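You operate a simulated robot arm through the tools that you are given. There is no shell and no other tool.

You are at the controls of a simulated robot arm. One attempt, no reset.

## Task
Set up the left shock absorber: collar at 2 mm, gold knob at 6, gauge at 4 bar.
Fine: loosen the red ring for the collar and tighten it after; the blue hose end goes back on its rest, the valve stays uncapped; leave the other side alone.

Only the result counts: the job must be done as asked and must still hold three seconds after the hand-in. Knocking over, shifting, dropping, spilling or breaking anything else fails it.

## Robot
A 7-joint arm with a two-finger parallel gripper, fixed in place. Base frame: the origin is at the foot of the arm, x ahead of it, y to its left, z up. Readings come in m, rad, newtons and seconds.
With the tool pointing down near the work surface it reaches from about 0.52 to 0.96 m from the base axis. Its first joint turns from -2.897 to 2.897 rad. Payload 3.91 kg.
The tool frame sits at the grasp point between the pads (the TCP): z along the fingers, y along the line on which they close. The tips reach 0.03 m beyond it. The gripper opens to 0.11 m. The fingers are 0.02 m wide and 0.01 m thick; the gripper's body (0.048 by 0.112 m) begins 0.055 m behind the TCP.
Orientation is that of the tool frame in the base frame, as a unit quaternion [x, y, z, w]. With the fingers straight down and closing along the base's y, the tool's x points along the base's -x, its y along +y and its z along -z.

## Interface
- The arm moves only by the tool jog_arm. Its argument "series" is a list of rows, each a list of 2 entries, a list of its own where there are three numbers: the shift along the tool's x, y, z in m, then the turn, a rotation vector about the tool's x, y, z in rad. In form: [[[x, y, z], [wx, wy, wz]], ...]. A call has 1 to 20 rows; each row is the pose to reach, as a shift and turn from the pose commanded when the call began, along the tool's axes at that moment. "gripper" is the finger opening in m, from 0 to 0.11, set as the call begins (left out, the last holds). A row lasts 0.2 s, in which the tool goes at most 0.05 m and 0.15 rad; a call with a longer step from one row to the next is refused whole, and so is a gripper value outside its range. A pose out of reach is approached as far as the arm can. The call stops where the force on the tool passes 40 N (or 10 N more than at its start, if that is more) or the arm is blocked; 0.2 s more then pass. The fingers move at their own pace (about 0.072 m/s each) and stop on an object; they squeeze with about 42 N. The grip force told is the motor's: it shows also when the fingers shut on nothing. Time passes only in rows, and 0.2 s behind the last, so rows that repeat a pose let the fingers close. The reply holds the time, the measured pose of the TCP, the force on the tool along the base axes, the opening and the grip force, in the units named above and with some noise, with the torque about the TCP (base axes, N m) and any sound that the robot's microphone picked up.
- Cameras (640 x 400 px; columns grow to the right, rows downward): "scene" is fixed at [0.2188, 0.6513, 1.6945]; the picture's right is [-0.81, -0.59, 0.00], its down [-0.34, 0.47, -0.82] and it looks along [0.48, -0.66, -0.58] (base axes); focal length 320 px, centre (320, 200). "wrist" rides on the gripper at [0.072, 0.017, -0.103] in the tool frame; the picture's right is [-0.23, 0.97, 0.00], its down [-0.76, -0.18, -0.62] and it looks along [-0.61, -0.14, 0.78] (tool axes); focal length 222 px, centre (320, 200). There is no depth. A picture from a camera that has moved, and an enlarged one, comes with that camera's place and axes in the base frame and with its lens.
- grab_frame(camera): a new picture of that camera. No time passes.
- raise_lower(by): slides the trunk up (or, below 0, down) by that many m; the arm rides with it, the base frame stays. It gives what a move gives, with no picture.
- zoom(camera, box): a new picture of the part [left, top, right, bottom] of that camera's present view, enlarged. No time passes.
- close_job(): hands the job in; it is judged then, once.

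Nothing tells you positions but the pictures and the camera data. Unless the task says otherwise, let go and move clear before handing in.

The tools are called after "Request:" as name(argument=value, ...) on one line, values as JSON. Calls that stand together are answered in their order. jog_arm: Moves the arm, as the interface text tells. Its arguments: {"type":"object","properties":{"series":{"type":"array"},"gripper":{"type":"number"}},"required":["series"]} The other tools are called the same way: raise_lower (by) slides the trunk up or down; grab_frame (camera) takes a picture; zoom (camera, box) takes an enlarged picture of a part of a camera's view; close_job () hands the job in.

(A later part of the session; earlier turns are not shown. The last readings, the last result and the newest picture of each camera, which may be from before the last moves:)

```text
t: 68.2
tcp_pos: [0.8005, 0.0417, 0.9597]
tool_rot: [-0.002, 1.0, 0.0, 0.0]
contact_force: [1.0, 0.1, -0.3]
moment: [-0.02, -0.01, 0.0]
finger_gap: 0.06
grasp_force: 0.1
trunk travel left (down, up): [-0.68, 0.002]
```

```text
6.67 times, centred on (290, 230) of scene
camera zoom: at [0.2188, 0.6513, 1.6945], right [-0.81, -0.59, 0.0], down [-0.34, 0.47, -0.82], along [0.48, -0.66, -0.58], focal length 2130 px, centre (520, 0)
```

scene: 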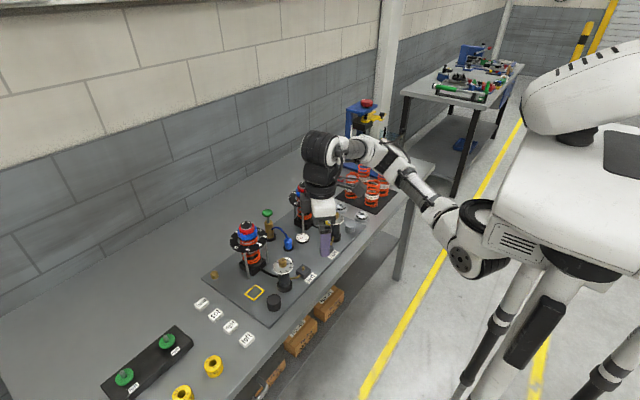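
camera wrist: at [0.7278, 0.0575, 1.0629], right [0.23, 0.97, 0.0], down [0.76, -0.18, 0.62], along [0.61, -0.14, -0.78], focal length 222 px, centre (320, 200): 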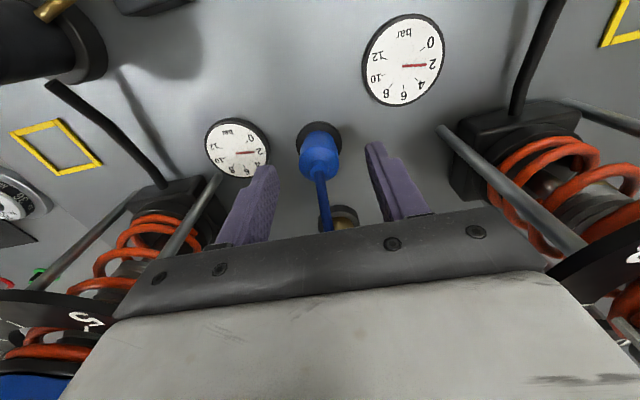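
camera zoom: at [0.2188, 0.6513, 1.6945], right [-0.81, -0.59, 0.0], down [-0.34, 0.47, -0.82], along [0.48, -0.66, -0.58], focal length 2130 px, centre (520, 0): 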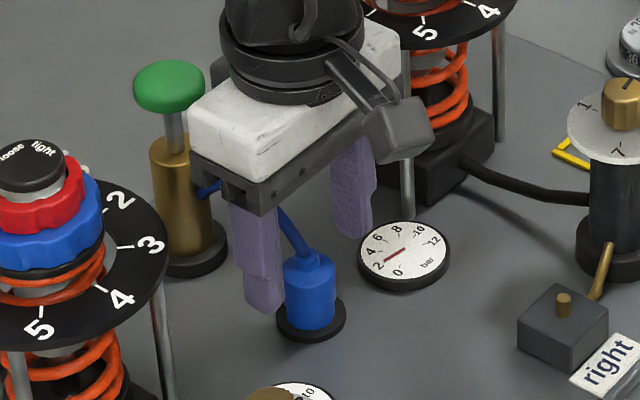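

Request:
jog_arm(series=[[[-0.0015, -0.0008, 0.012], [0, 0, 0]], [[-0.0015, -0.0008, 0.024], [0, 0, 0]], [[-0.0015, -0.0008, 0.028], [0, 0, 0]], [[-0.0015, -0.0008, 0.028], [0, 0, 0]]])

Request:
jog_arm(series=[[[0, 0, 0], [0, 0, 0]], [[0, 0, 0], [0, 0, 0]], [[0, 0, 0], [0, 0, 0]], [[0, 0, 0], [0, 0, 0]]], gripper=0.0)

Request:
zoom(camera="wrist", box=[250, 80, 390, 210])

Request:
zoom(camera="scene", box=[255, 200, 325, 260])

```text
t: 69.2
tcp_pos: [0.8028, 0.0415, 0.9313]
tool_rot: [-0.001, 1.0, 0.0, 0.0]
contact_force: [0.2, -0.3, -0.2]
moment: [0.02, 0.02, 0.02]
finger_gap: 0.0602
grasp_force: 0.0
trunk travel left (down, up): [-0.68, 0.002]
```

```text
t: 70.2
tcp_pos: [0.8036, 0.0403, 0.9331]
tool_rot: [0.0, 1.0, 0.0, 0.0]
contact_force: [-0.6, -0.1, 1.0]
moment: [0.03, -0.01, -0.02]
finger_gap: 0.0279
grasp_force: 41.6
trunk travel left (down, up): [-0.68, 0.002]
```

```text
3.08 times, centred on (320, 145) of wrist
camera zoom: at [0.7294, 0.0564, 1.0352], right [0.23, 0.97, 0.0], down [0.76, -0.18, 0.62], along [0.61, -0.14, -0.78], focal length 684 px, centre (320, 369)
```

zoom: 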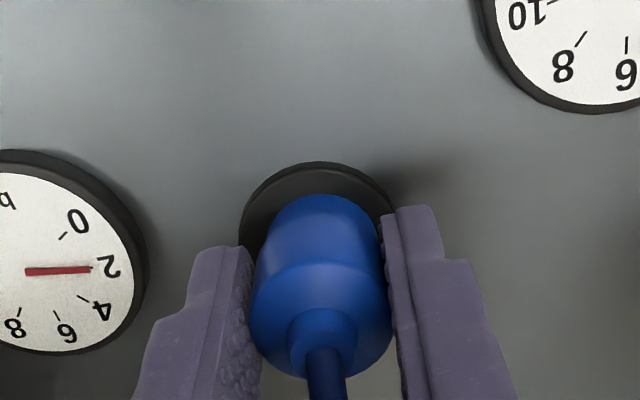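

```text
6.67 times, centred on (290, 230) of scene
camera zoom: at [0.2188, 0.6513, 1.6945], right [-0.81, -0.59, 0.0], down [-0.34, 0.47, -0.82], along [0.48, -0.66, -0.58], focal length 2130 px, centre (520, 0)
```

zoom: 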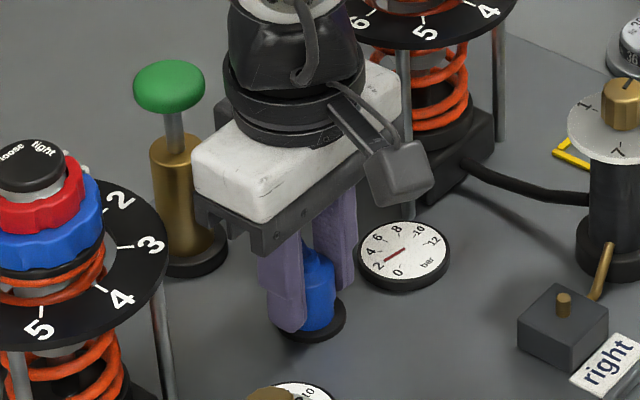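

The hose end is held (gap 28 mm) at its rest pose, about (0.803, 0.0405, 0.932), which I'll use again for the return. I'll lift it straight up, then carry it over to the left valve at about (0.682, 0.1065), stem top z ≈ 0.926.

Request:
jog_arm(series=[[[0, 0, -0.01], [0, 0, 0]], [[0, 0, -0.03], [0, 0, 0]], [[0, 0, -0.055], [0, 0, 0]], [[0, 0, -0.075], [0, 0, 0]], [[0, 0, -0.075], [0, 0, 0]]])

Request:
zoom(camera="scene", box=[255, 200, 325, 260])

Request:
grab_frame(camera="wrist")

```text
t: 71.4
tcp_pos: [0.8041, 0.0396, 1.0059]
tool_rot: [-0.001, 1.0, 0.0, 0.0]
contact_force: [0.9, 0.2, -1.2]
moment: [0.02, 0.0, 0.0]
finger_gap: 0.0278
grasp_force: 42.4
trunk travel left (down, up): [-0.68, 0.002]
```

```text
6.67 times, centred on (290, 230) of scene
camera zoom: at [0.2188, 0.6513, 1.6945], right [-0.81, -0.59, 0.0], down [-0.34, 0.47, -0.82], along [0.48, -0.66, -0.58], focal length 2130 px, centre (520, 0)
```

zoom: 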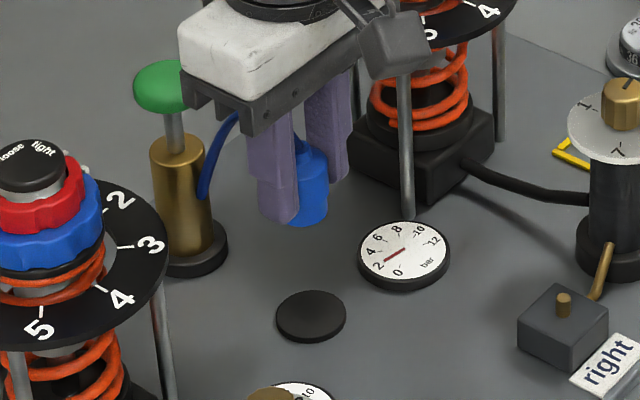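

```text
taken
camera wrist: at [0.7296, 0.0559, 1.1101], right [0.23, 0.97, 0.0], down [0.76, -0.18, 0.62], along [0.61, -0.14, -0.78], focal length 222 px, centre (320, 200)
```

wrist: 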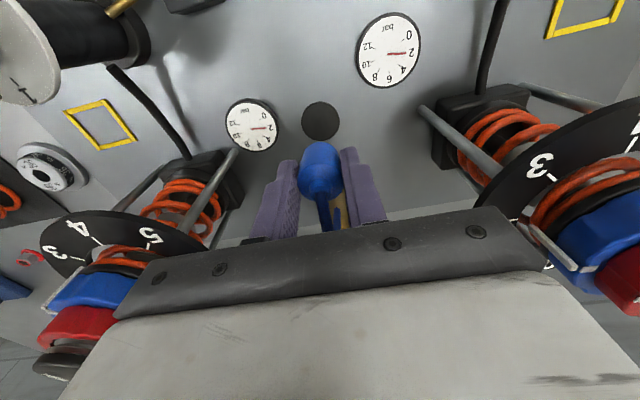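

Request:
jog_arm(series=[[[0.02, 0.011, -0.005], [0, 0, -0.1]], [[0.041, 0.022, -0.008], [0, 0, -0.2]], [[0.061, 0.033, -0.008], [0, 0, -0.3]], [[0.081, 0.044, -0.008], [0, 0, -0.4]], [[0.101, 0.056, -0.008], [0, 0, -0.5]], [[0.121, 0.066, -0.008], [0, 0, -0.6]], [[0.121, 0.066, -0.008], [0, 0, -0.6]]])

Request:
grab_frame(camera="wrist")

Request:
zoom(camera="wrist", box=[260, 80, 380, 220])

Request:
zoom(camera="scene", box=[260, 210, 350, 290])

```text
t: 73.0
tcp_pos: [0.6811, 0.106, 1.0149]
tool_rot: [-0.298, 0.955, -0.001, -0.001]
contact_force: [-0.3, 0.8, -1.2]
moment: [-0.02, 0.02, 0.04]
finger_gap: 0.0276
grasp_force: 42.0
trunk travel left (down, up): [-0.68, 0.002]
```

```text
taken
camera wrist: at [0.6114, 0.0779, 1.1177], right [-0.37, 0.93, 0.0], down [0.73, 0.29, 0.62], along [0.58, 0.23, -0.78], focal length 222 px, centre (320, 200)
```

wrist: 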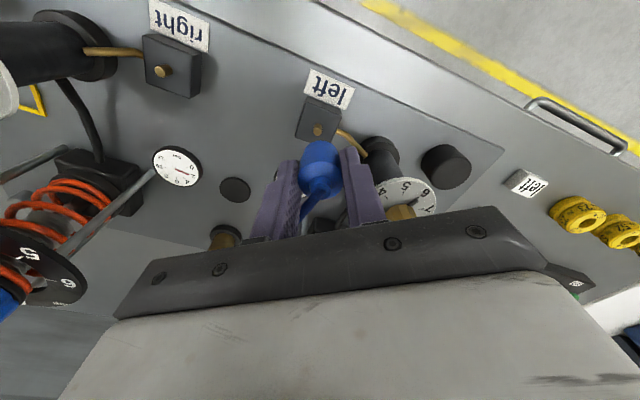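

```text
2.86 times, centred on (320, 150) of wrist
camera zoom: at [0.6114, 0.0779, 1.1177], right [-0.37, 0.93, 0.0], down [0.73, 0.29, 0.62], along [0.58, 0.23, -0.78], focal length 635 px, centre (320, 343)
```

zoom: 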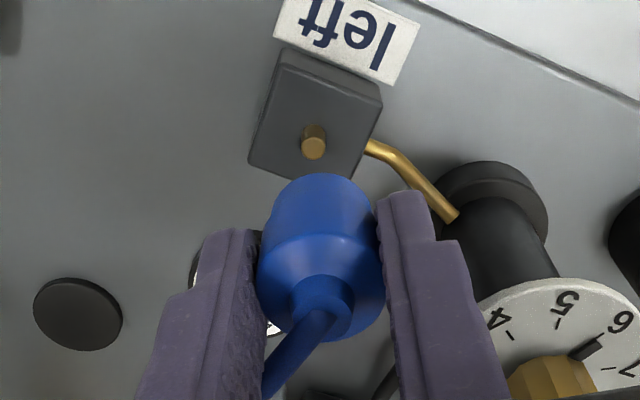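

```text
5.00 times, centred on (305, 250) of scene
camera zoom: at [0.2188, 0.6513, 1.6945], right [-0.81, -0.59, 0.0], down [-0.34, 0.47, -0.82], along [0.48, -0.66, -0.58], focal length 1597 px, centre (395, -50)
```

zoom: 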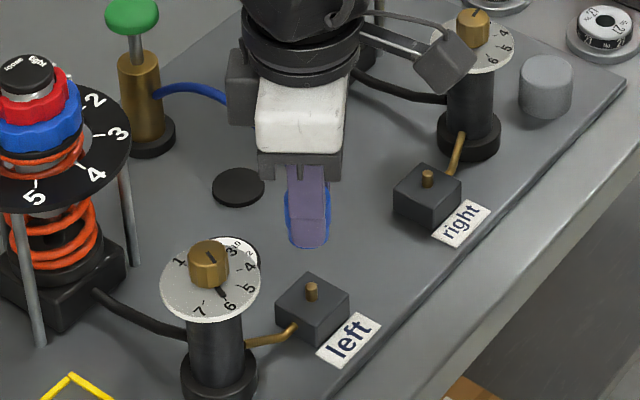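

From two views the stem top is at about (0.684, 0.105, 0.9225). I'll correct sideways, come down to just above the stem and look again.

Request:
jog_arm(series=[[[-0.0021, -0.0022, 0.01], [0, 0, 0]], [[-0.0021, -0.0022, 0.025], [0, 0, 0]], [[-0.0021, -0.0022, 0.038], [0, 0, 0]], [[-0.0021, -0.0022, 0.045], [0, 0, 0]], [[-0.0021, -0.0022, 0.045], [0, 0, 0]]])

Request:
zoom(camera="wrist", box=[260, 80, 380, 220])

Request:
zoom(camera="scene", box=[270, 230, 340, 290])

```text
t: 74.2
tcp_pos: [0.6846, 0.1059, 0.9701]
tool_rot: [-0.297, 0.955, 0.001, -0.001]
contact_force: [0.2, 0.2, -2.0]
moment: [-0.01, 0.02, 0.01]
finger_gap: 0.0273
grasp_force: 41.8
trunk travel left (down, up): [-0.68, 0.002]
```

```text
2.86 times, centred on (320, 150) of wrist
camera zoom: at [0.6144, 0.0776, 1.0725], right [-0.36, 0.93, 0.0], down [0.73, 0.28, 0.62], along [0.58, 0.23, -0.78], focal length 635 px, centre (320, 343)
```

zoom: 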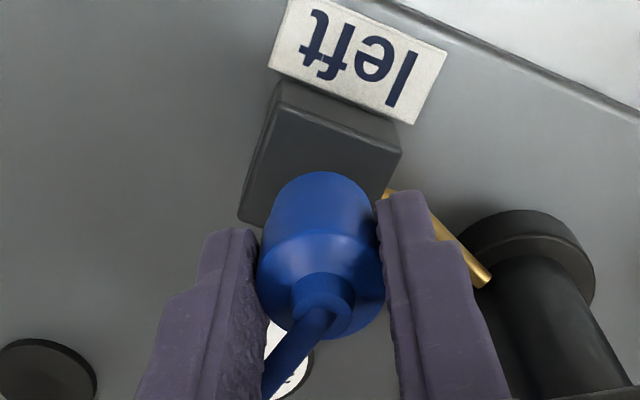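

```text
6.67 times, centred on (305, 260) of scene
camera zoom: at [0.2188, 0.6513, 1.6945], right [-0.81, -0.59, 0.0], down [-0.34, 0.47, -0.82], along [0.48, -0.66, -0.58], focal length 2130 px, centre (420, -200)
```

zoom: 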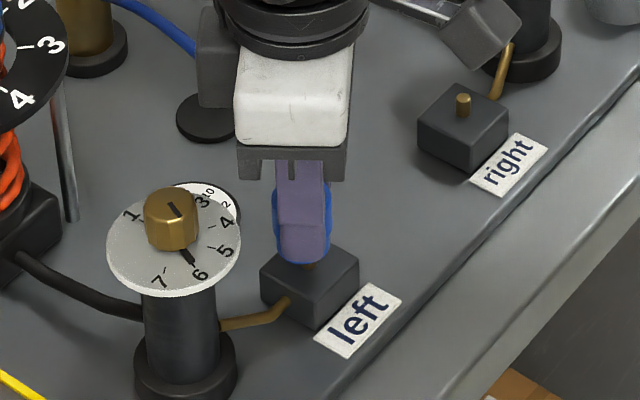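

Request:
zoom(camera="scene", box=[292, 245, 316, 275])

Request:
zoom(camera="scene", box=[315, 225, 345, 255])

Request:
zoom(camera="wrist", box=[290, 100, 360, 180])

```text
13.33 times, centred on (304, 260) of scene
camera zoom: at [0.2188, 0.6513, 1.6945], right [-0.81, -0.59, 0.0], down [-0.34, 0.47, -0.82], along [0.48, -0.66, -0.58], focal length 4260 px, centre (533, -600)
```

zoom: 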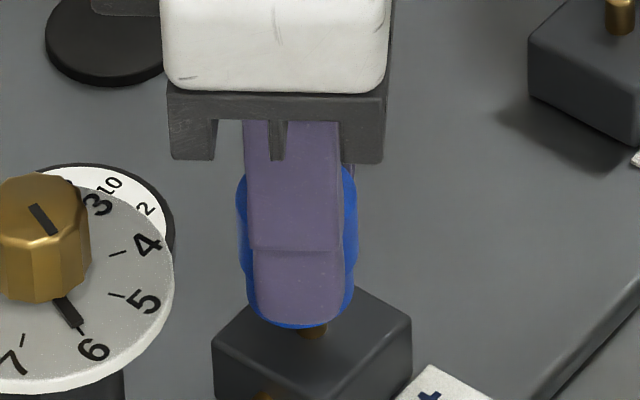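

```text
13.33 times, centred on (330, 240) of scene
camera zoom: at [0.2188, 0.6513, 1.6945], right [-0.81, -0.59, 0.0], down [-0.34, 0.47, -0.82], along [0.48, -0.66, -0.58], focal length 4260 px, centre (187, -333)
```

zoom: 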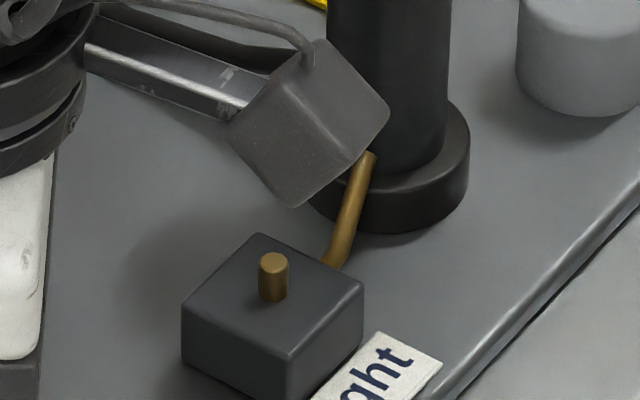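

```text
5.00 times, centred on (325, 140) of wrist
camera zoom: at [0.6144, 0.0776, 1.0725], right [-0.36, 0.93, 0.0], down [0.73, 0.28, 0.62], along [0.58, 0.23, -0.78], focal length 1111 px, centre (295, 500)
```

zoom: 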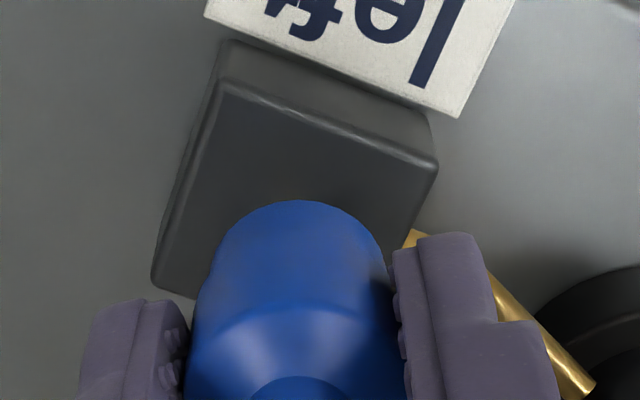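

Request:
jog_arm(series=[[[0.0013, 0, 0.0], [0, 0, 0]], [[0.0013, 0, 0.005], [0, 0, 0]], [[0.0013, 0, 0.01], [0, 0, 0]], [[0.0013, 0, 0.01], [0, 0, 0]]])

Request:
zoom(camera="scene", box=[292, 245, 316, 275])

```text
t: 75.2
tcp_pos: [0.6846, 0.1058, 0.9598]
tool_rot: [-0.296, 0.955, 0.0, 0.0]
contact_force: [0.3, 0.0, -1.4]
moment: [0.01, 0.01, -0.02]
finger_gap: 0.0272
grasp_force: 41.8
trunk travel left (down, up): [-0.68, 0.002]
```

```text
13.33 times, centred on (304, 260) of scene
camera zoom: at [0.2188, 0.6513, 1.6945], right [-0.81, -0.59, 0.0], down [-0.34, 0.47, -0.82], along [0.48, -0.66, -0.58], focal length 4260 px, centre (533, -600)
```

zoom: 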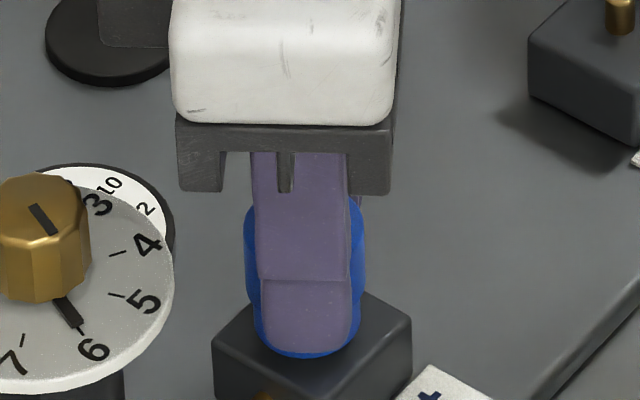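

Request:
jog_arm(series=[[[0.001, 0, 0.003], [0, 0, 0]], [[0.001, 0, 0.006], [0, 0, 0]], [[0.001, 0, 0.006], [0, 0, 0]]])

Request:
zoom(camera="scene", box=[292, 245, 316, 275])

```text
t: 76.0
tcp_pos: [0.6828, 0.1038, 0.9545]
tool_rot: [-0.296, 0.955, 0.001, 0.0]
contact_force: [-0.2, -1.1, 8.8]
moment: [-0.03, 0.02, -0.01]
finger_gap: 0.0275
grasp_force: 41.8
trunk travel left (down, up): [-0.68, 0.002]
```

```text
13.33 times, centred on (304, 260) of scene
camera zoom: at [0.2188, 0.6513, 1.6945], right [-0.81, -0.59, 0.0], down [-0.34, 0.47, -0.82], along [0.48, -0.66, -0.58], focal length 4260 px, centre (533, -600)
```

zoom: 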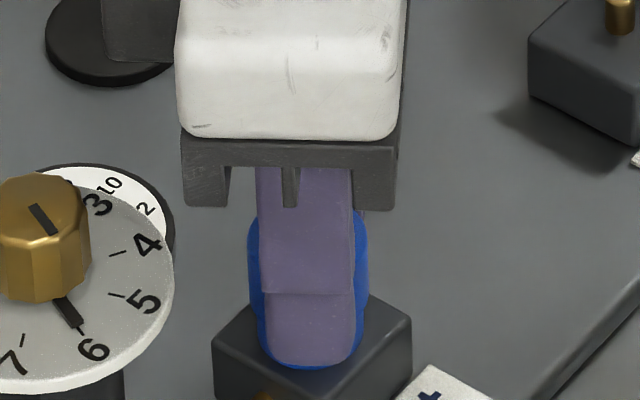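

Request:
jog_arm(series=[[[0, 0, 0.0015], [0, 0, 0]], [[0, 0, 0.0015], [0, 0, 0]]])

Request:
zoom(camera="wrist", box=[260, 80, 380, 220])

```text
t: 76.6
tcp_pos: [0.683, 0.1044, 0.9539]
tool_rot: [-0.297, 0.955, -0.001, 0.001]
contact_force: [3.2, -0.8, 17.7]
moment: [0.04, -0.07, -0.05]
finger_gap: 0.0275
grasp_force: 42.0
trunk travel left (down, up): [-0.68, 0.002]
```

```text
2.86 times, centred on (320, 150) of wrist
camera zoom: at [0.6121, 0.0765, 1.0569], right [-0.36, 0.93, 0.0], down [0.73, 0.28, 0.63], along [0.58, 0.23, -0.78], focal length 635 px, centre (320, 343)
```

zoom: 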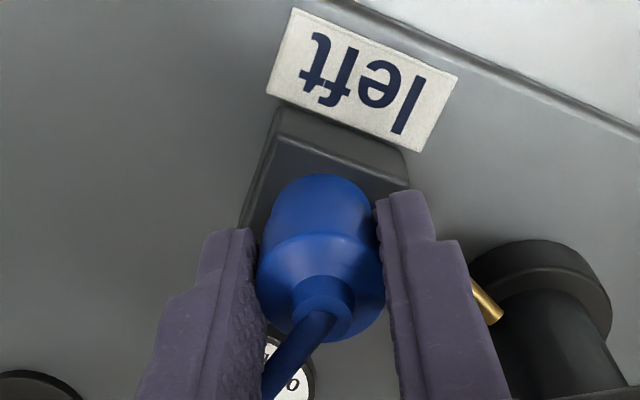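

It has met a firm stop at the height expected for sitting on the block. I'll ease off, open the fingers slowly and check that the end stays on the valve.

Request:
jog_arm(series=[[[0, 0, -0.0015], [0, 0, 0]], [[0, 0, -0.0015], [0, 0, 0]], [[0, 0, -0.0015], [0, 0, 0]], [[0, 0, -0.0015], [0, 0, 0]]], gripper=0.05)

Request:
zoom(camera="wrist", box=[260, 80, 380, 220])

Request:
zoom(camera="scene", box=[292, 245, 316, 275])

```text
t: 77.6
tcp_pos: [0.6826, 0.1059, 0.9535]
tool_rot: [-0.297, 0.955, -0.001, 0.0]
contact_force: [0.6, -0.1, 0.0]
moment: [0.0, 0.01, -0.02]
finger_gap: 0.0499
grasp_force: 0.1
trunk travel left (down, up): [-0.68, 0.002]
```

```text
2.86 times, centred on (320, 150) of wrist
camera zoom: at [0.6123, 0.0766, 1.0571], right [-0.36, 0.93, 0.0], down [0.73, 0.28, 0.62], along [0.58, 0.23, -0.78], focal length 635 px, centre (320, 343)
```

zoom: 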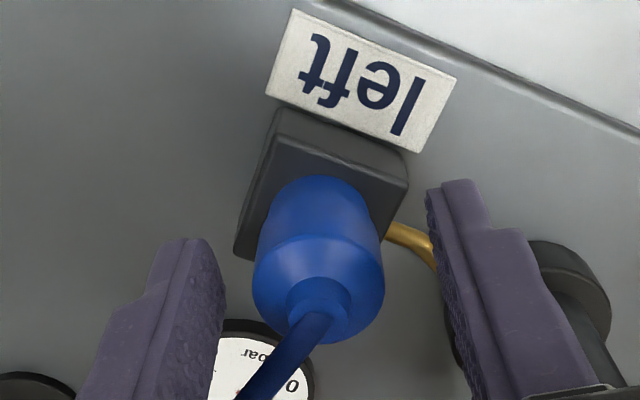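

```text
13.33 times, centred on (304, 260) of scene
camera zoom: at [0.2188, 0.6513, 1.6945], right [-0.81, -0.59, 0.0], down [-0.34, 0.47, -0.82], along [0.48, -0.66, -0.58], focal length 4260 px, centre (533, -600)
```

zoom: 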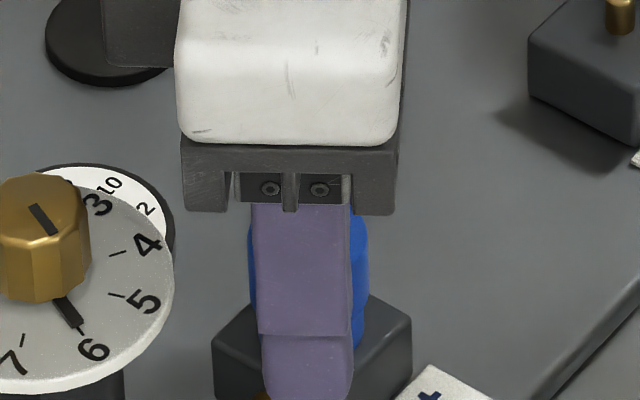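

Request:
jog_arm(series=[[[0, 0, -0.015], [0, 0, 0]], [[0, 0, -0.04], [0, 0, 0]], [[0, 0, -0.08], [0, 0, 0]], [[0, 0, -0.12], [0, 0, 0]], [[0, 0, -0.16], [0, 0, 0]], [[0, 0, -0.16], [0, 0, 0]]])

Request:
grab_frame(camera="wrist")

Request:
zoom(camera="scene", box=[250, 200, 340, 290])

Request:
zoom(camera="scene", box=[292, 245, 316, 275])

```text
t: 79.0
tcp_pos: [0.6845, 0.1049, 1.1147]
tool_rot: [-0.297, 0.955, 0.001, 0.0]
contact_force: [-0.5, -0.4, 0.4]
moment: [-0.01, 0.01, -0.01]
finger_gap: 0.0502
grasp_force: 0.0
trunk travel left (down, up): [-0.68, 0.002]
```

```text
taken
camera wrist: at [0.6131, 0.0763, 1.2174], right [-0.36, 0.93, 0.0], down [0.73, 0.28, 0.62], along [0.58, 0.23, -0.78], focal length 222 px, centre (320, 200)
```

wrist: 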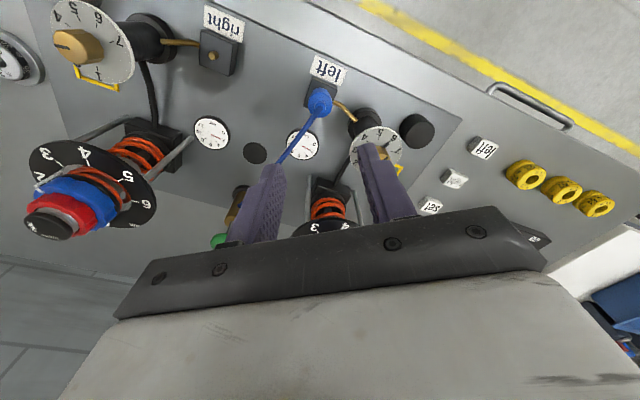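

```text
4.44 times, centred on (295, 245) of scene
camera zoom: at [0.2188, 0.6513, 1.6945], right [-0.81, -0.59, 0.0], down [-0.34, 0.47, -0.82], along [0.48, -0.66, -0.58], focal length 1420 px, centre (431, 0)
```

zoom: 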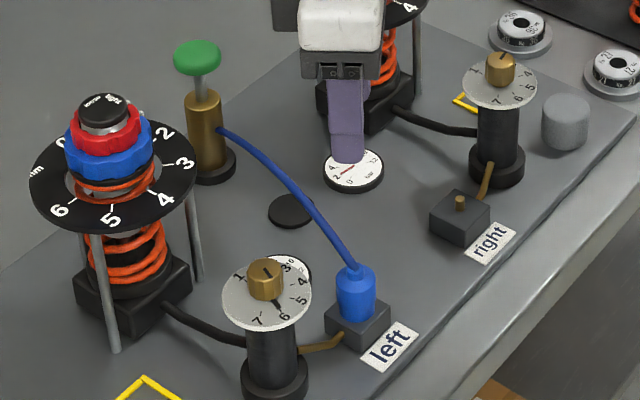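

```text
13.33 times, centred on (304, 260) of scene
camera zoom: at [0.2188, 0.6513, 1.6945], right [-0.81, -0.59, 0.0], down [-0.34, 0.47, -0.82], along [0.48, -0.66, -0.58], focal length 4260 px, centre (533, -600)
```

zoom: 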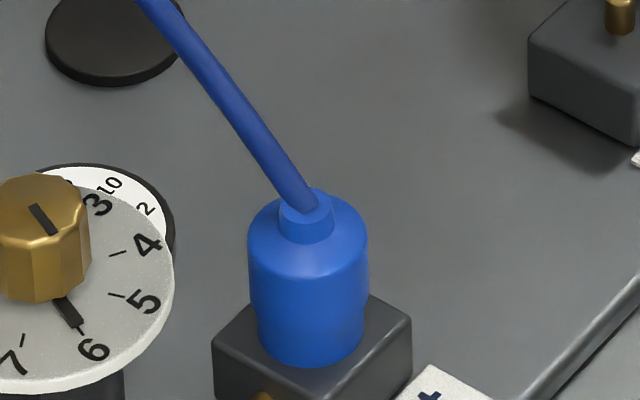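

The hose end sits well on the left valve. Next is the pump: its green handle is at about (0.893, 0.039), top near z = 1.01. I'll hover over it with the fingers closed and confirm its position.

Request:
jog_arm(series=[[[-0.0224, -0.0288, 0], [0, 0, 0.1]], [[-0.0448, -0.0575, 0], [0, 0, 0.2]], [[-0.0672, -0.0863, 0], [0, 0, 0.3]], [[-0.0895, -0.115, 0], [0, 0, 0.4]], [[-0.1119, -0.1438, 0], [0, 0, 0.5]], [[-0.1343, -0.1725, 0], [0, 0, 0.603]], [[-0.1343, -0.1725, 0], [0, 0, 0.603]]], gripper=0.0)

Request:
grab_frame(camera="wrist")

Request:
zoom(camera="wrist", box=[270, 80, 370, 200])

Request:
zoom(camera="scene", box=[240, 180, 310, 250])

```text
t: 80.6
tcp_pos: [0.8899, 0.0379, 1.1145]
tool_rot: [0.0, 1.0, 0.0, 0.001]
contact_force: [-0.1, 0.3, -0.1]
moment: [-0.02, 0.0, -0.03]
finger_gap: 0.0
grasp_force: 37.7
trunk travel left (down, up): [-0.68, 0.002]
```

```text
taken
camera wrist: at [0.8173, 0.0539, 1.2169], right [0.23, 0.97, 0.0], down [0.76, -0.18, 0.62], along [0.61, -0.14, -0.78], focal length 222 px, centre (320, 200)
```

wrist: 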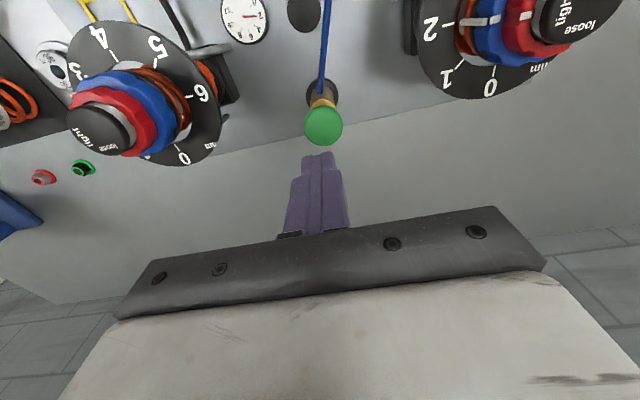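

```text
3.33 times, centred on (320, 140) of wrist
camera zoom: at [0.8173, 0.0539, 1.2169], right [0.23, 0.97, 0.0], down [0.76, -0.18, 0.62], along [0.61, -0.14, -0.78], focal length 740 px, centre (320, 400)
```

zoom: 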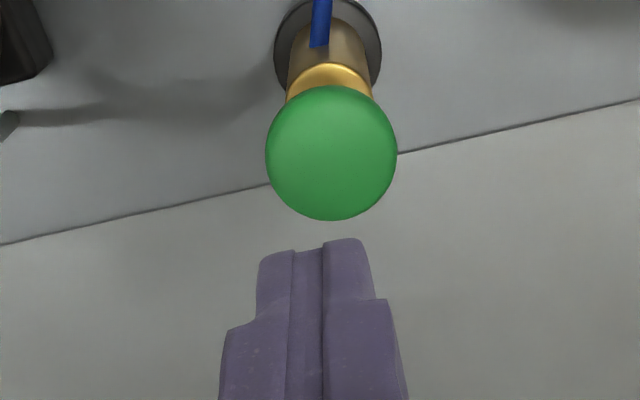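

```text
5.71 times, centred on (275, 215) of scene
camera zoom: at [0.2188, 0.6513, 1.6945], right [-0.81, -0.59, 0.0], down [-0.34, 0.47, -0.82], along [0.48, -0.66, -0.58], focal length 1826 px, centre (577, 114)
```

zoom: 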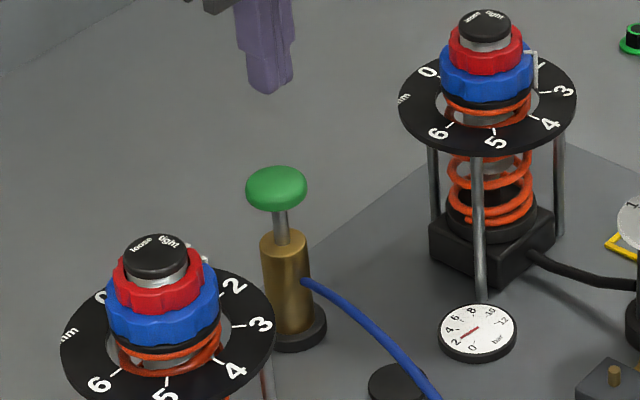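

Request:
jog_arm(series=[[[-0.0046, 0.003, 0.0], [0, 0, 0]], [[-0.0046, 0.003, 0.03], [0, 0, 0]], [[-0.0046, 0.003, 0.055], [0, 0, 0]], [[-0.0046, 0.003, 0.065], [0, 0, 0]], [[-0.0046, 0.003, 0.065], [0, 0, 0]]])

Request:
zoom(camera="wrist", box=[270, 80, 370, 200])

Request:
zoom(camera="scene", box=[240, 180, 310, 250])

```text
t: 81.8
tcp_pos: [0.8956, 0.0409, 1.0486]
tool_rot: [-0.001, 1.0, 0.0, 0.001]
contact_force: [-0.1, 0.0, -0.1]
moment: [0.01, 0.0, -0.02]
finger_gap: 0.0
grasp_force: 37.8
trunk travel left (down, up): [-0.68, 0.002]
```

```text
3.33 times, centred on (320, 140) of wrist
camera zoom: at [0.8217, 0.0573, 1.152], right [0.23, 0.97, 0.0], down [0.76, -0.18, 0.62], along [0.61, -0.14, -0.78], focal length 740 px, centre (320, 400)
```

zoom: 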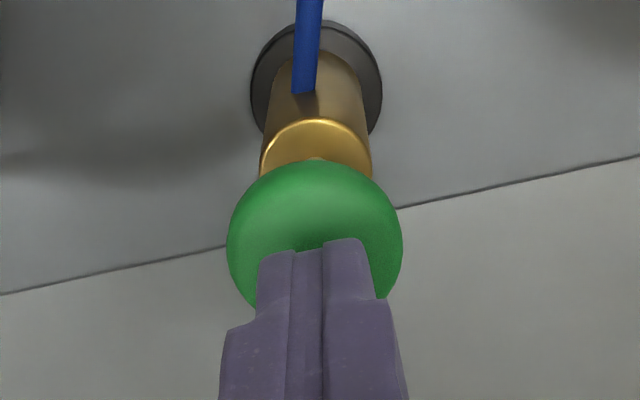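

```text
5.71 times, centred on (275, 215) of scene
camera zoom: at [0.2188, 0.6513, 1.6945], right [-0.81, -0.59, 0.0], down [-0.34, 0.47, -0.82], along [0.48, -0.66, -0.58], focal length 1826 px, centre (577, 114)
```

zoom: 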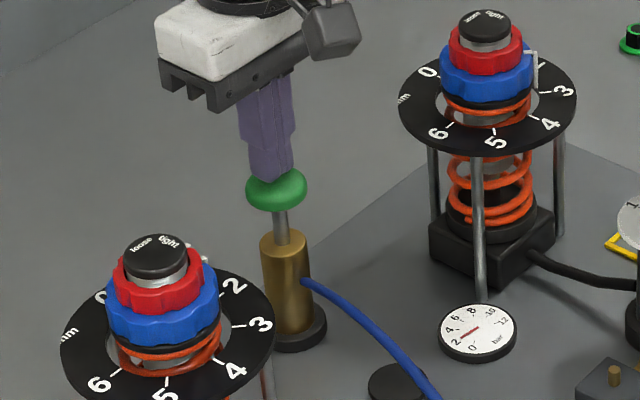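

Request:
jog_arm(series=[[[0, -0.001, 0.004], [0, 0, 0]], [[0, -0.001, 0.009], [0, 0, 0]], [[0, -0.001, 0.014], [0, 0, 0]]])

Request:
zoom(camera="scene", box=[240, 180, 310, 250])

```text
t: 82.6
tcp_pos: [0.8959, 0.0402, 1.0353]
tool_rot: [0.0, 1.0, 0.002, 0.001]
contact_force: [-0.4, 1.6, 2.4]
moment: [0.03, -0.01, 0.01]
finger_gap: 0.0
grasp_force: 37.8
trunk travel left (down, up): [-0.68, 0.002]
```

```text
5.71 times, centred on (275, 215) of scene
camera zoom: at [0.2188, 0.6513, 1.6945], right [-0.81, -0.59, 0.0], down [-0.34, 0.47, -0.82], along [0.48, -0.66, -0.58], focal length 1826 px, centre (577, 114)
```

zoom: 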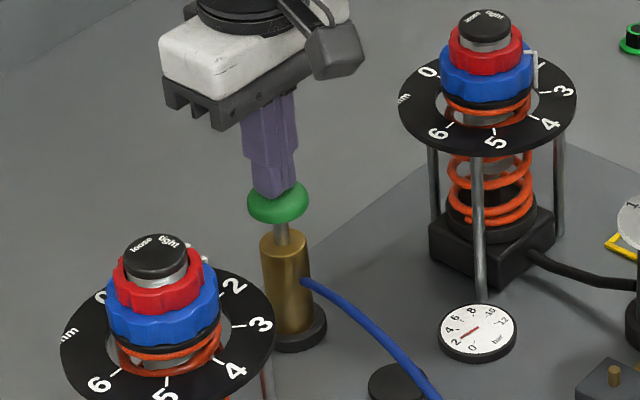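

Request:
jog_arm(series=[[[0, 0, 0.005], [0, 0, 0]], [[0, 0, 0.01], [0, 0, 0]], [[0, 0, 0.015], [0, 0, 0]], [[0, 0, 0.02], [0, 0, 0]]])

Request:
zoom(camera="scene", box=[240, 180, 310, 250])

Request:
grab_frame(camera="wrist")

```text
t: 83.6
tcp_pos: [0.8946, 0.04, 1.0211]
tool_rot: [0.0, 1.0, 0.001, 0.005]
contact_force: [8.3, -0.9, 37.5]
moment: [-0.04, -0.26, 0.41]
finger_gap: 0.0
grasp_force: 37.6
trunk travel left (down, up): [-0.68, 0.002]
```

```text
5.71 times, centred on (275, 215) of scene
camera zoom: at [0.2188, 0.6513, 1.6945], right [-0.81, -0.59, 0.0], down [-0.34, 0.47, -0.82], along [0.48, -0.66, -0.58], focal length 1826 px, centre (577, 114)
```

zoom: 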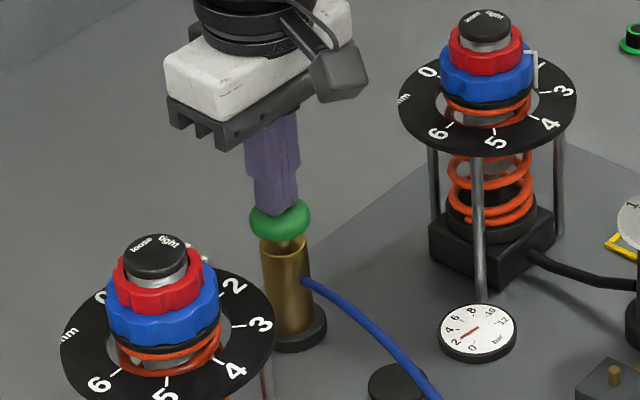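

```text
taken
camera wrist: at [0.8205, 0.0562, 1.1243], right [0.23, 0.97, 0.0], down [0.75, -0.18, 0.63], along [0.62, -0.14, -0.78], focal length 222 px, centre (320, 200)
```

wrist: 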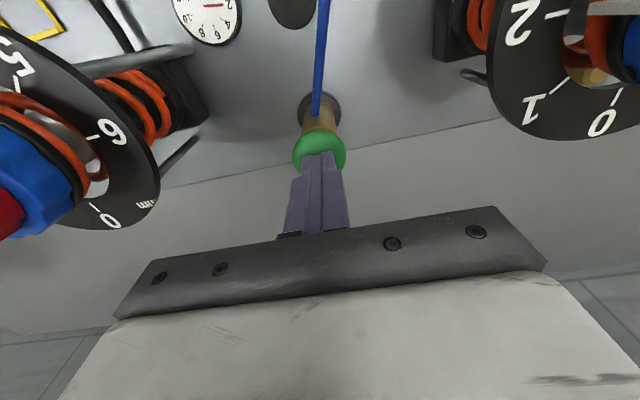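

The stroke bottomed out at about TCP z = 1.021. I'll lift off to see whether the handle springs back, and what the left gauge now reads.

Request:
jog_arm(series=[[[0, 0, -0.02], [0, 0, 0]], [[0, 0, -0.04], [0, 0, 0]], [[0.04, 0.02, -0.08], [0, 0, 0]], [[0.08, 0.04, -0.12], [0, 0, 0]], [[0.08, 0.04, -0.12], [0, 0, 0]]])

Request:
zoom(camera="scene", box=[240, 180, 310, 250])

Request:
grab_frame(camera="wrist")

```text
refused: row 3 steps farther than a row can; nothing moved
```

```text
5.71 times, centred on (275, 215) of scene
camera zoom: at [0.2188, 0.6513, 1.6945], right [-0.81, -0.59, 0.0], down [-0.34, 0.47, -0.82], along [0.48, -0.66, -0.58], focal length 1826 px, centre (577, 114)
```

zoom: 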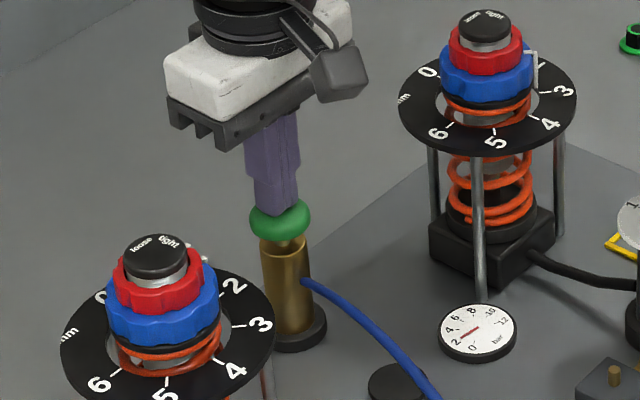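

```text
taken
camera wrist: at [0.8205, 0.0562, 1.1243], right [0.23, 0.97, 0.0], down [0.75, -0.18, 0.63], along [0.62, -0.14, -0.78], focal length 222 px, centre (320, 200)
```

wrist: 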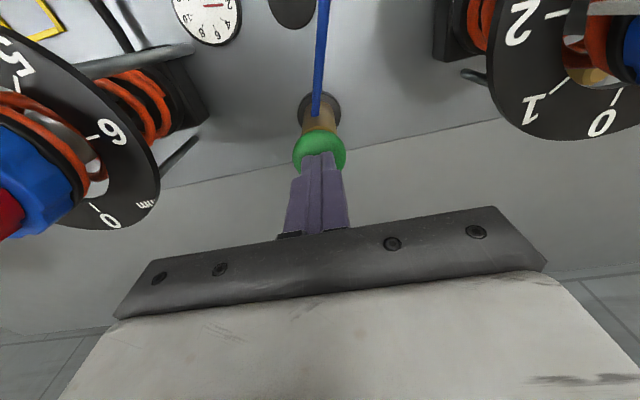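

Request:
jog_arm(series=[[[0, 0, -0.02], [0, 0, 0]], [[0, 0, -0.04], [0, 0, 0]], [[0, 0, -0.07], [0, 0, 0]], [[0.03, 0.01, -0.1], [0, 0, 0]], [[0.06, 0.02, -0.12], [0, 0, 0]], [[0.08, 0.02, -0.12], [0, 0, 0]], [[0.08, 0.02, -0.12], [0, 0, 0]]])

Request:
zoom(camera="scene", box=[240, 180, 310, 250])

Request:
grab_frame(camera="wrist")

Request:
zoom(camera="wrist", box=[310, 20, 390, 80])

```text
t: 85.2
tcp_pos: [0.8162, 0.0597, 1.1345]
tool_rot: [0.001, 1.0, 0.0, 0.0]
contact_force: [0.3, 1.0, 0.2]
moment: [0.01, 0.0, 0.04]
finger_gap: 0.0
grasp_force: 38.0
trunk travel left (down, up): [-0.68, 0.002]
```

```text
5.71 times, centred on (275, 215) of scene
camera zoom: at [0.2188, 0.6513, 1.6945], right [-0.81, -0.59, 0.0], down [-0.34, 0.47, -0.82], along [0.48, -0.66, -0.58], focal length 1826 px, centre (577, 114)
```

zoom: 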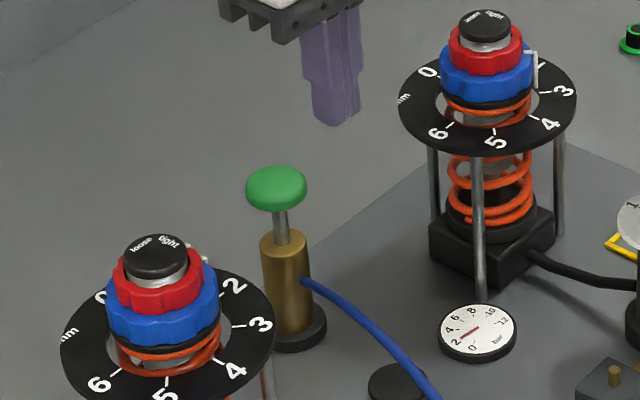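

```text
taken
camera wrist: at [0.7421, 0.0766, 1.2387], right [0.23, 0.97, 0.0], down [0.76, -0.18, 0.62], along [0.61, -0.14, -0.78], focal length 222 px, centre (320, 200)
```

wrist: 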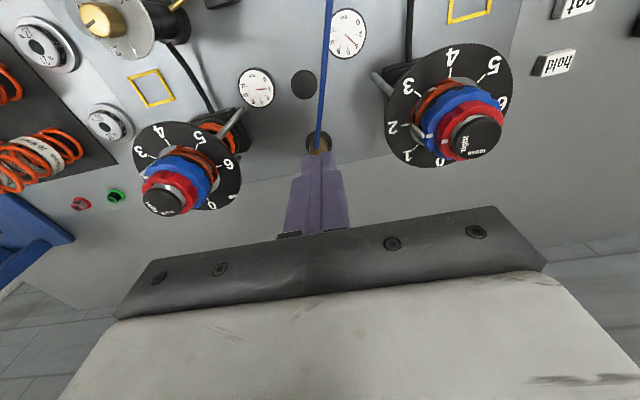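

```text
6.67 times, centred on (350, 50) of wrist
camera zoom: at [0.7421, 0.0766, 1.2387], right [0.23, 0.97, 0.0], down [0.76, -0.18, 0.62], along [0.61, -0.14, -0.78], focal length 1481 px, centre (120, 1200)
```

zoom: 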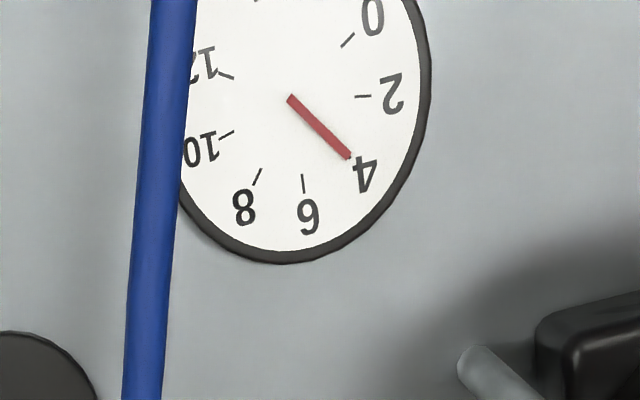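

One full stroke took the left gauge from 2 to about 4 and the handle sprang back. I'll get a straighter view of the gauge before doing anything more.

Request:
jog_arm(series=[[[0.029, 0.0225, -0.005], [0, 0, 0]], [[0.058, 0.045, -0.01], [0, 0, 0]], [[0.087, 0.0675, -0.0155], [0, 0, 0]], [[0.116, 0.09, -0.0155], [0, 0, 0]], [[0.116, 0.09, -0.0155], [0, 0, 0]]], gripper=0.05)

Request:
grab_frame(camera="wrist")

Request:
zoom(camera="wrist", box=[280, 110, 330, 160])

```text
t: 86.4
tcp_pos: [0.6993, 0.152, 1.1511]
tool_rot: [0.001, 1.0, 0.0, 0.0]
contact_force: [1.2, 0.0, -0.5]
moment: [0.01, 0.0, 0.0]
finger_gap: 0.0502
grasp_force: 0.0
trunk travel left (down, up): [-0.68, 0.002]
```

```text
taken
camera wrist: at [0.6259, 0.1669, 1.2542], right [0.23, 0.97, 0.0], down [0.76, -0.18, 0.62], along [0.61, -0.14, -0.78], focal length 222 px, centre (320, 200)
```

wrist: 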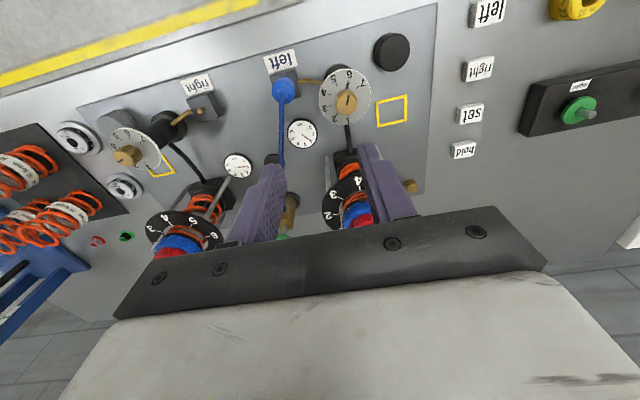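

```text
8.00 times, centred on (305, 135) of wrist
camera zoom: at [0.6259, 0.1669, 1.2542], right [0.23, 0.97, 0.0], down [0.76, -0.18, 0.62], along [0.61, -0.14, -0.78], focal length 1777 px, centre (440, 720)
```

zoom: 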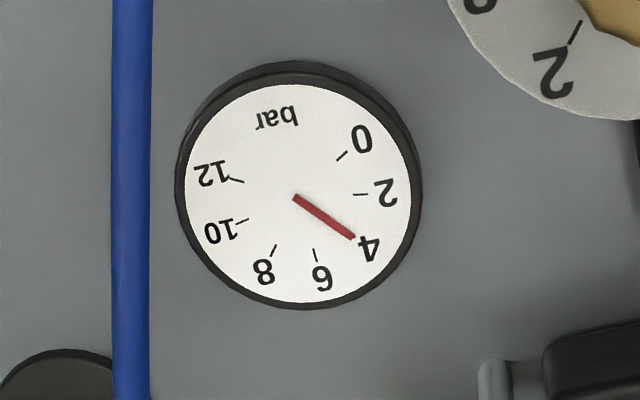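

The gauge reads 4.0 with the hose on. I'll go back to the hose end on the valve, grip it and return it to its rest, then re-check the gauge.

Request:
jog_arm(series=[[[0.004, -0.012, 0], [0, 0, -0.12]], [[0.008, -0.024, 0], [0, 0, -0.24]], [[0.012, -0.036, 0.02], [0, 0, -0.36]], [[0.0163, -0.047, 0.05], [0, 0, -0.48]], [[0.0163, -0.047, 0.08], [0, 0, -0.6]], [[0.0163, -0.047, 0.09], [0, 0, -0.6]], [[0.0163, -0.047, 0.09], [0, 0, -0.6]]])

Request:
zoom(camera="wrist", box=[260, 80, 380, 220])

Request:
zoom(camera="scene", box=[270, 220, 340, 290])

```text
t: 88.0
tcp_pos: [0.6828, 0.1026, 1.0606]
tool_rot: [-0.296, 0.955, 0.0, 0.0]
contact_force: [-0.8, 0.6, 0.2]
moment: [0.03, -0.04, 0.01]
finger_gap: 0.05
grasp_force: 0.1
trunk travel left (down, up): [-0.68, 0.002]
```

```text
2.86 times, centred on (320, 150) of wrist
camera zoom: at [0.6132, 0.0749, 1.1637], right [-0.36, 0.93, 0.0], down [0.73, 0.28, 0.62], along [0.58, 0.23, -0.78], focal length 635 px, centre (320, 343)
```

zoom: 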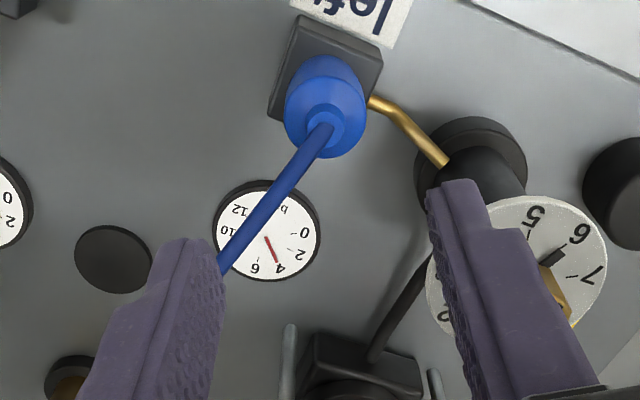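

```text
5.71 times, centred on (305, 255) of scene
camera zoom: at [0.2188, 0.6513, 1.6945], right [-0.81, -0.59, 0.0], down [-0.34, 0.47, -0.82], along [0.48, -0.66, -0.58], focal length 1826 px, centre (406, -114)
```

zoom: 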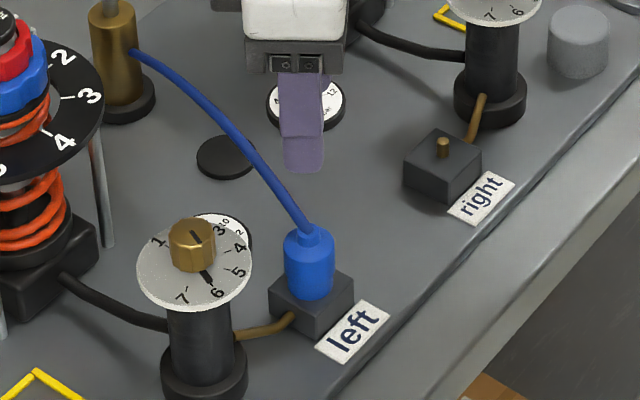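

Request:
jog_arm(series=[[[0, 0.0018, 0.03], [0, 0, 0]], [[0, 0.0018, 0.06], [0, 0, 0]], [[0, 0.0018, 0.085], [0, 0, 0]], [[0, 0.0018, 0.1], [0, 0, 0]], [[0, 0.0018, 0.1065], [0, 0, 0]], [[0, 0.0018, 0.1065], [0, 0, 0]]])

Request:
zoom(camera="wrist", box=[260, 80, 380, 220])

```text
t: 89.4
tcp_pos: [0.6828, 0.1054, 0.9538]
tool_rot: [-0.295, 0.955, 0.0, -0.001]
contact_force: [0.0, 0.0, -0.3]
moment: [0.02, 0.04, 0.01]
finger_gap: 0.0502
grasp_force: 0.0
trunk travel left (down, up): [-0.68, 0.002]
```

```text
2.86 times, centred on (320, 150) of wrist
camera zoom: at [0.6116, 0.0772, 1.0573], right [-0.36, 0.93, 0.0], down [0.73, 0.28, 0.62], along [0.58, 0.23, -0.78], focal length 635 px, centre (320, 343)
```

zoom: 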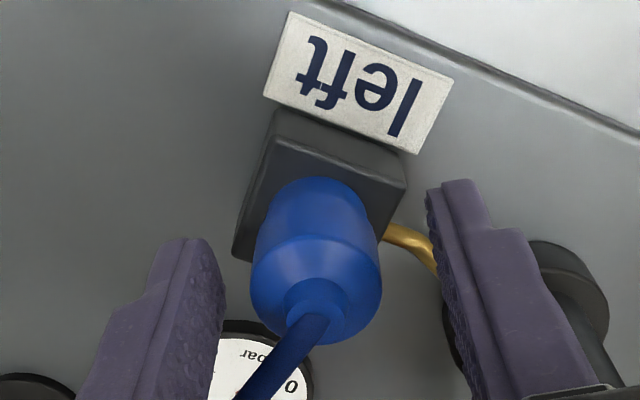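

Request:
jog_arm(series=[[[0, -0.0005, 0], [0, 0, 0]], [[0, -0.0005, 0], [0, 0, 0]], [[0, -0.0005, 0], [0, 0, 0]], [[0, -0.0005, 0], [0, 0, 0]]], gripper=0.0)

Request:
jog_arm(series=[[[0, 0, -0.008], [0, 0, 0]], [[0, 0, -0.02], [0, 0, 0]], [[0, 0, -0.04], [0, 0, 0]], [[0, 0, -0.06], [0, 0, 0]], [[0, 0, -0.06], [0, 0, 0]]])

Request:
zoom(camera="scene", box=[270, 220, 340, 290])

Request:
grab_frame(camera="wrist")

```text
t: 90.4
tcp_pos: [0.6822, 0.1048, 0.9554]
tool_rot: [-0.294, 0.956, -0.002, 0.0]
contact_force: [-0.2, 0.1, -0.5]
moment: [0.01, -0.02, 0.0]
finger_gap: 0.0274
grasp_force: 42.0
trunk travel left (down, up): [-0.68, 0.002]
```

```text
t: 91.6
tcp_pos: [0.683, 0.1041, 1.0143]
tool_rot: [-0.295, 0.956, 0.0, 0.0]
contact_force: [-0.7, -0.4, -1.2]
moment: [-0.01, 0.0, -0.03]
finger_gap: 0.0275
grasp_force: 41.9
trunk travel left (down, up): [-0.68, 0.002]
```

```text
5.71 times, centred on (305, 255) of scene
camera zoom: at [0.2188, 0.6513, 1.6945], right [-0.81, -0.59, 0.0], down [-0.34, 0.47, -0.82], along [0.48, -0.66, -0.58], focal length 1826 px, centre (406, -114)
```

zoom: 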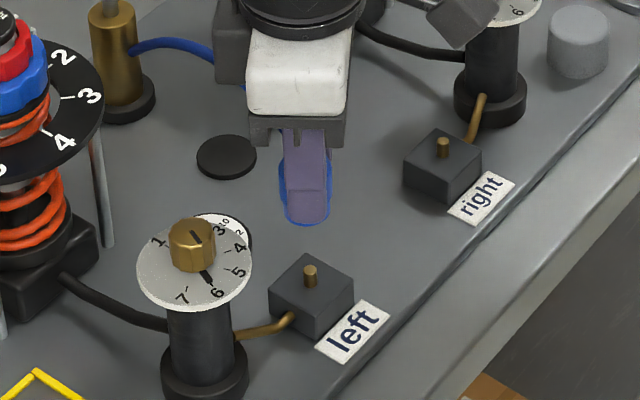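

```text
taken
camera wrist: at [0.6126, 0.0762, 1.1171], right [-0.36, 0.93, 0.0], down [0.73, 0.28, 0.62], along [0.58, 0.23, -0.78], focal length 222 px, centre (320, 200)
```

wrist: 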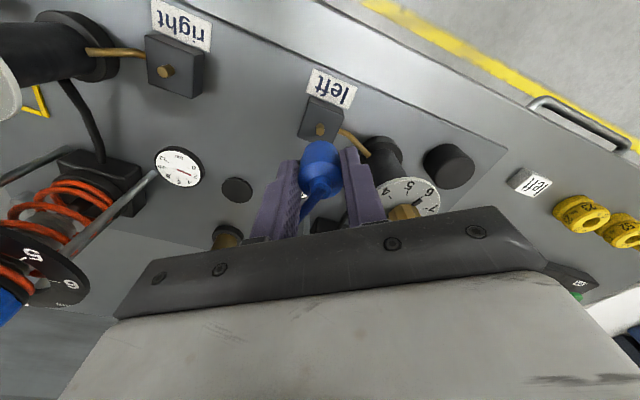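

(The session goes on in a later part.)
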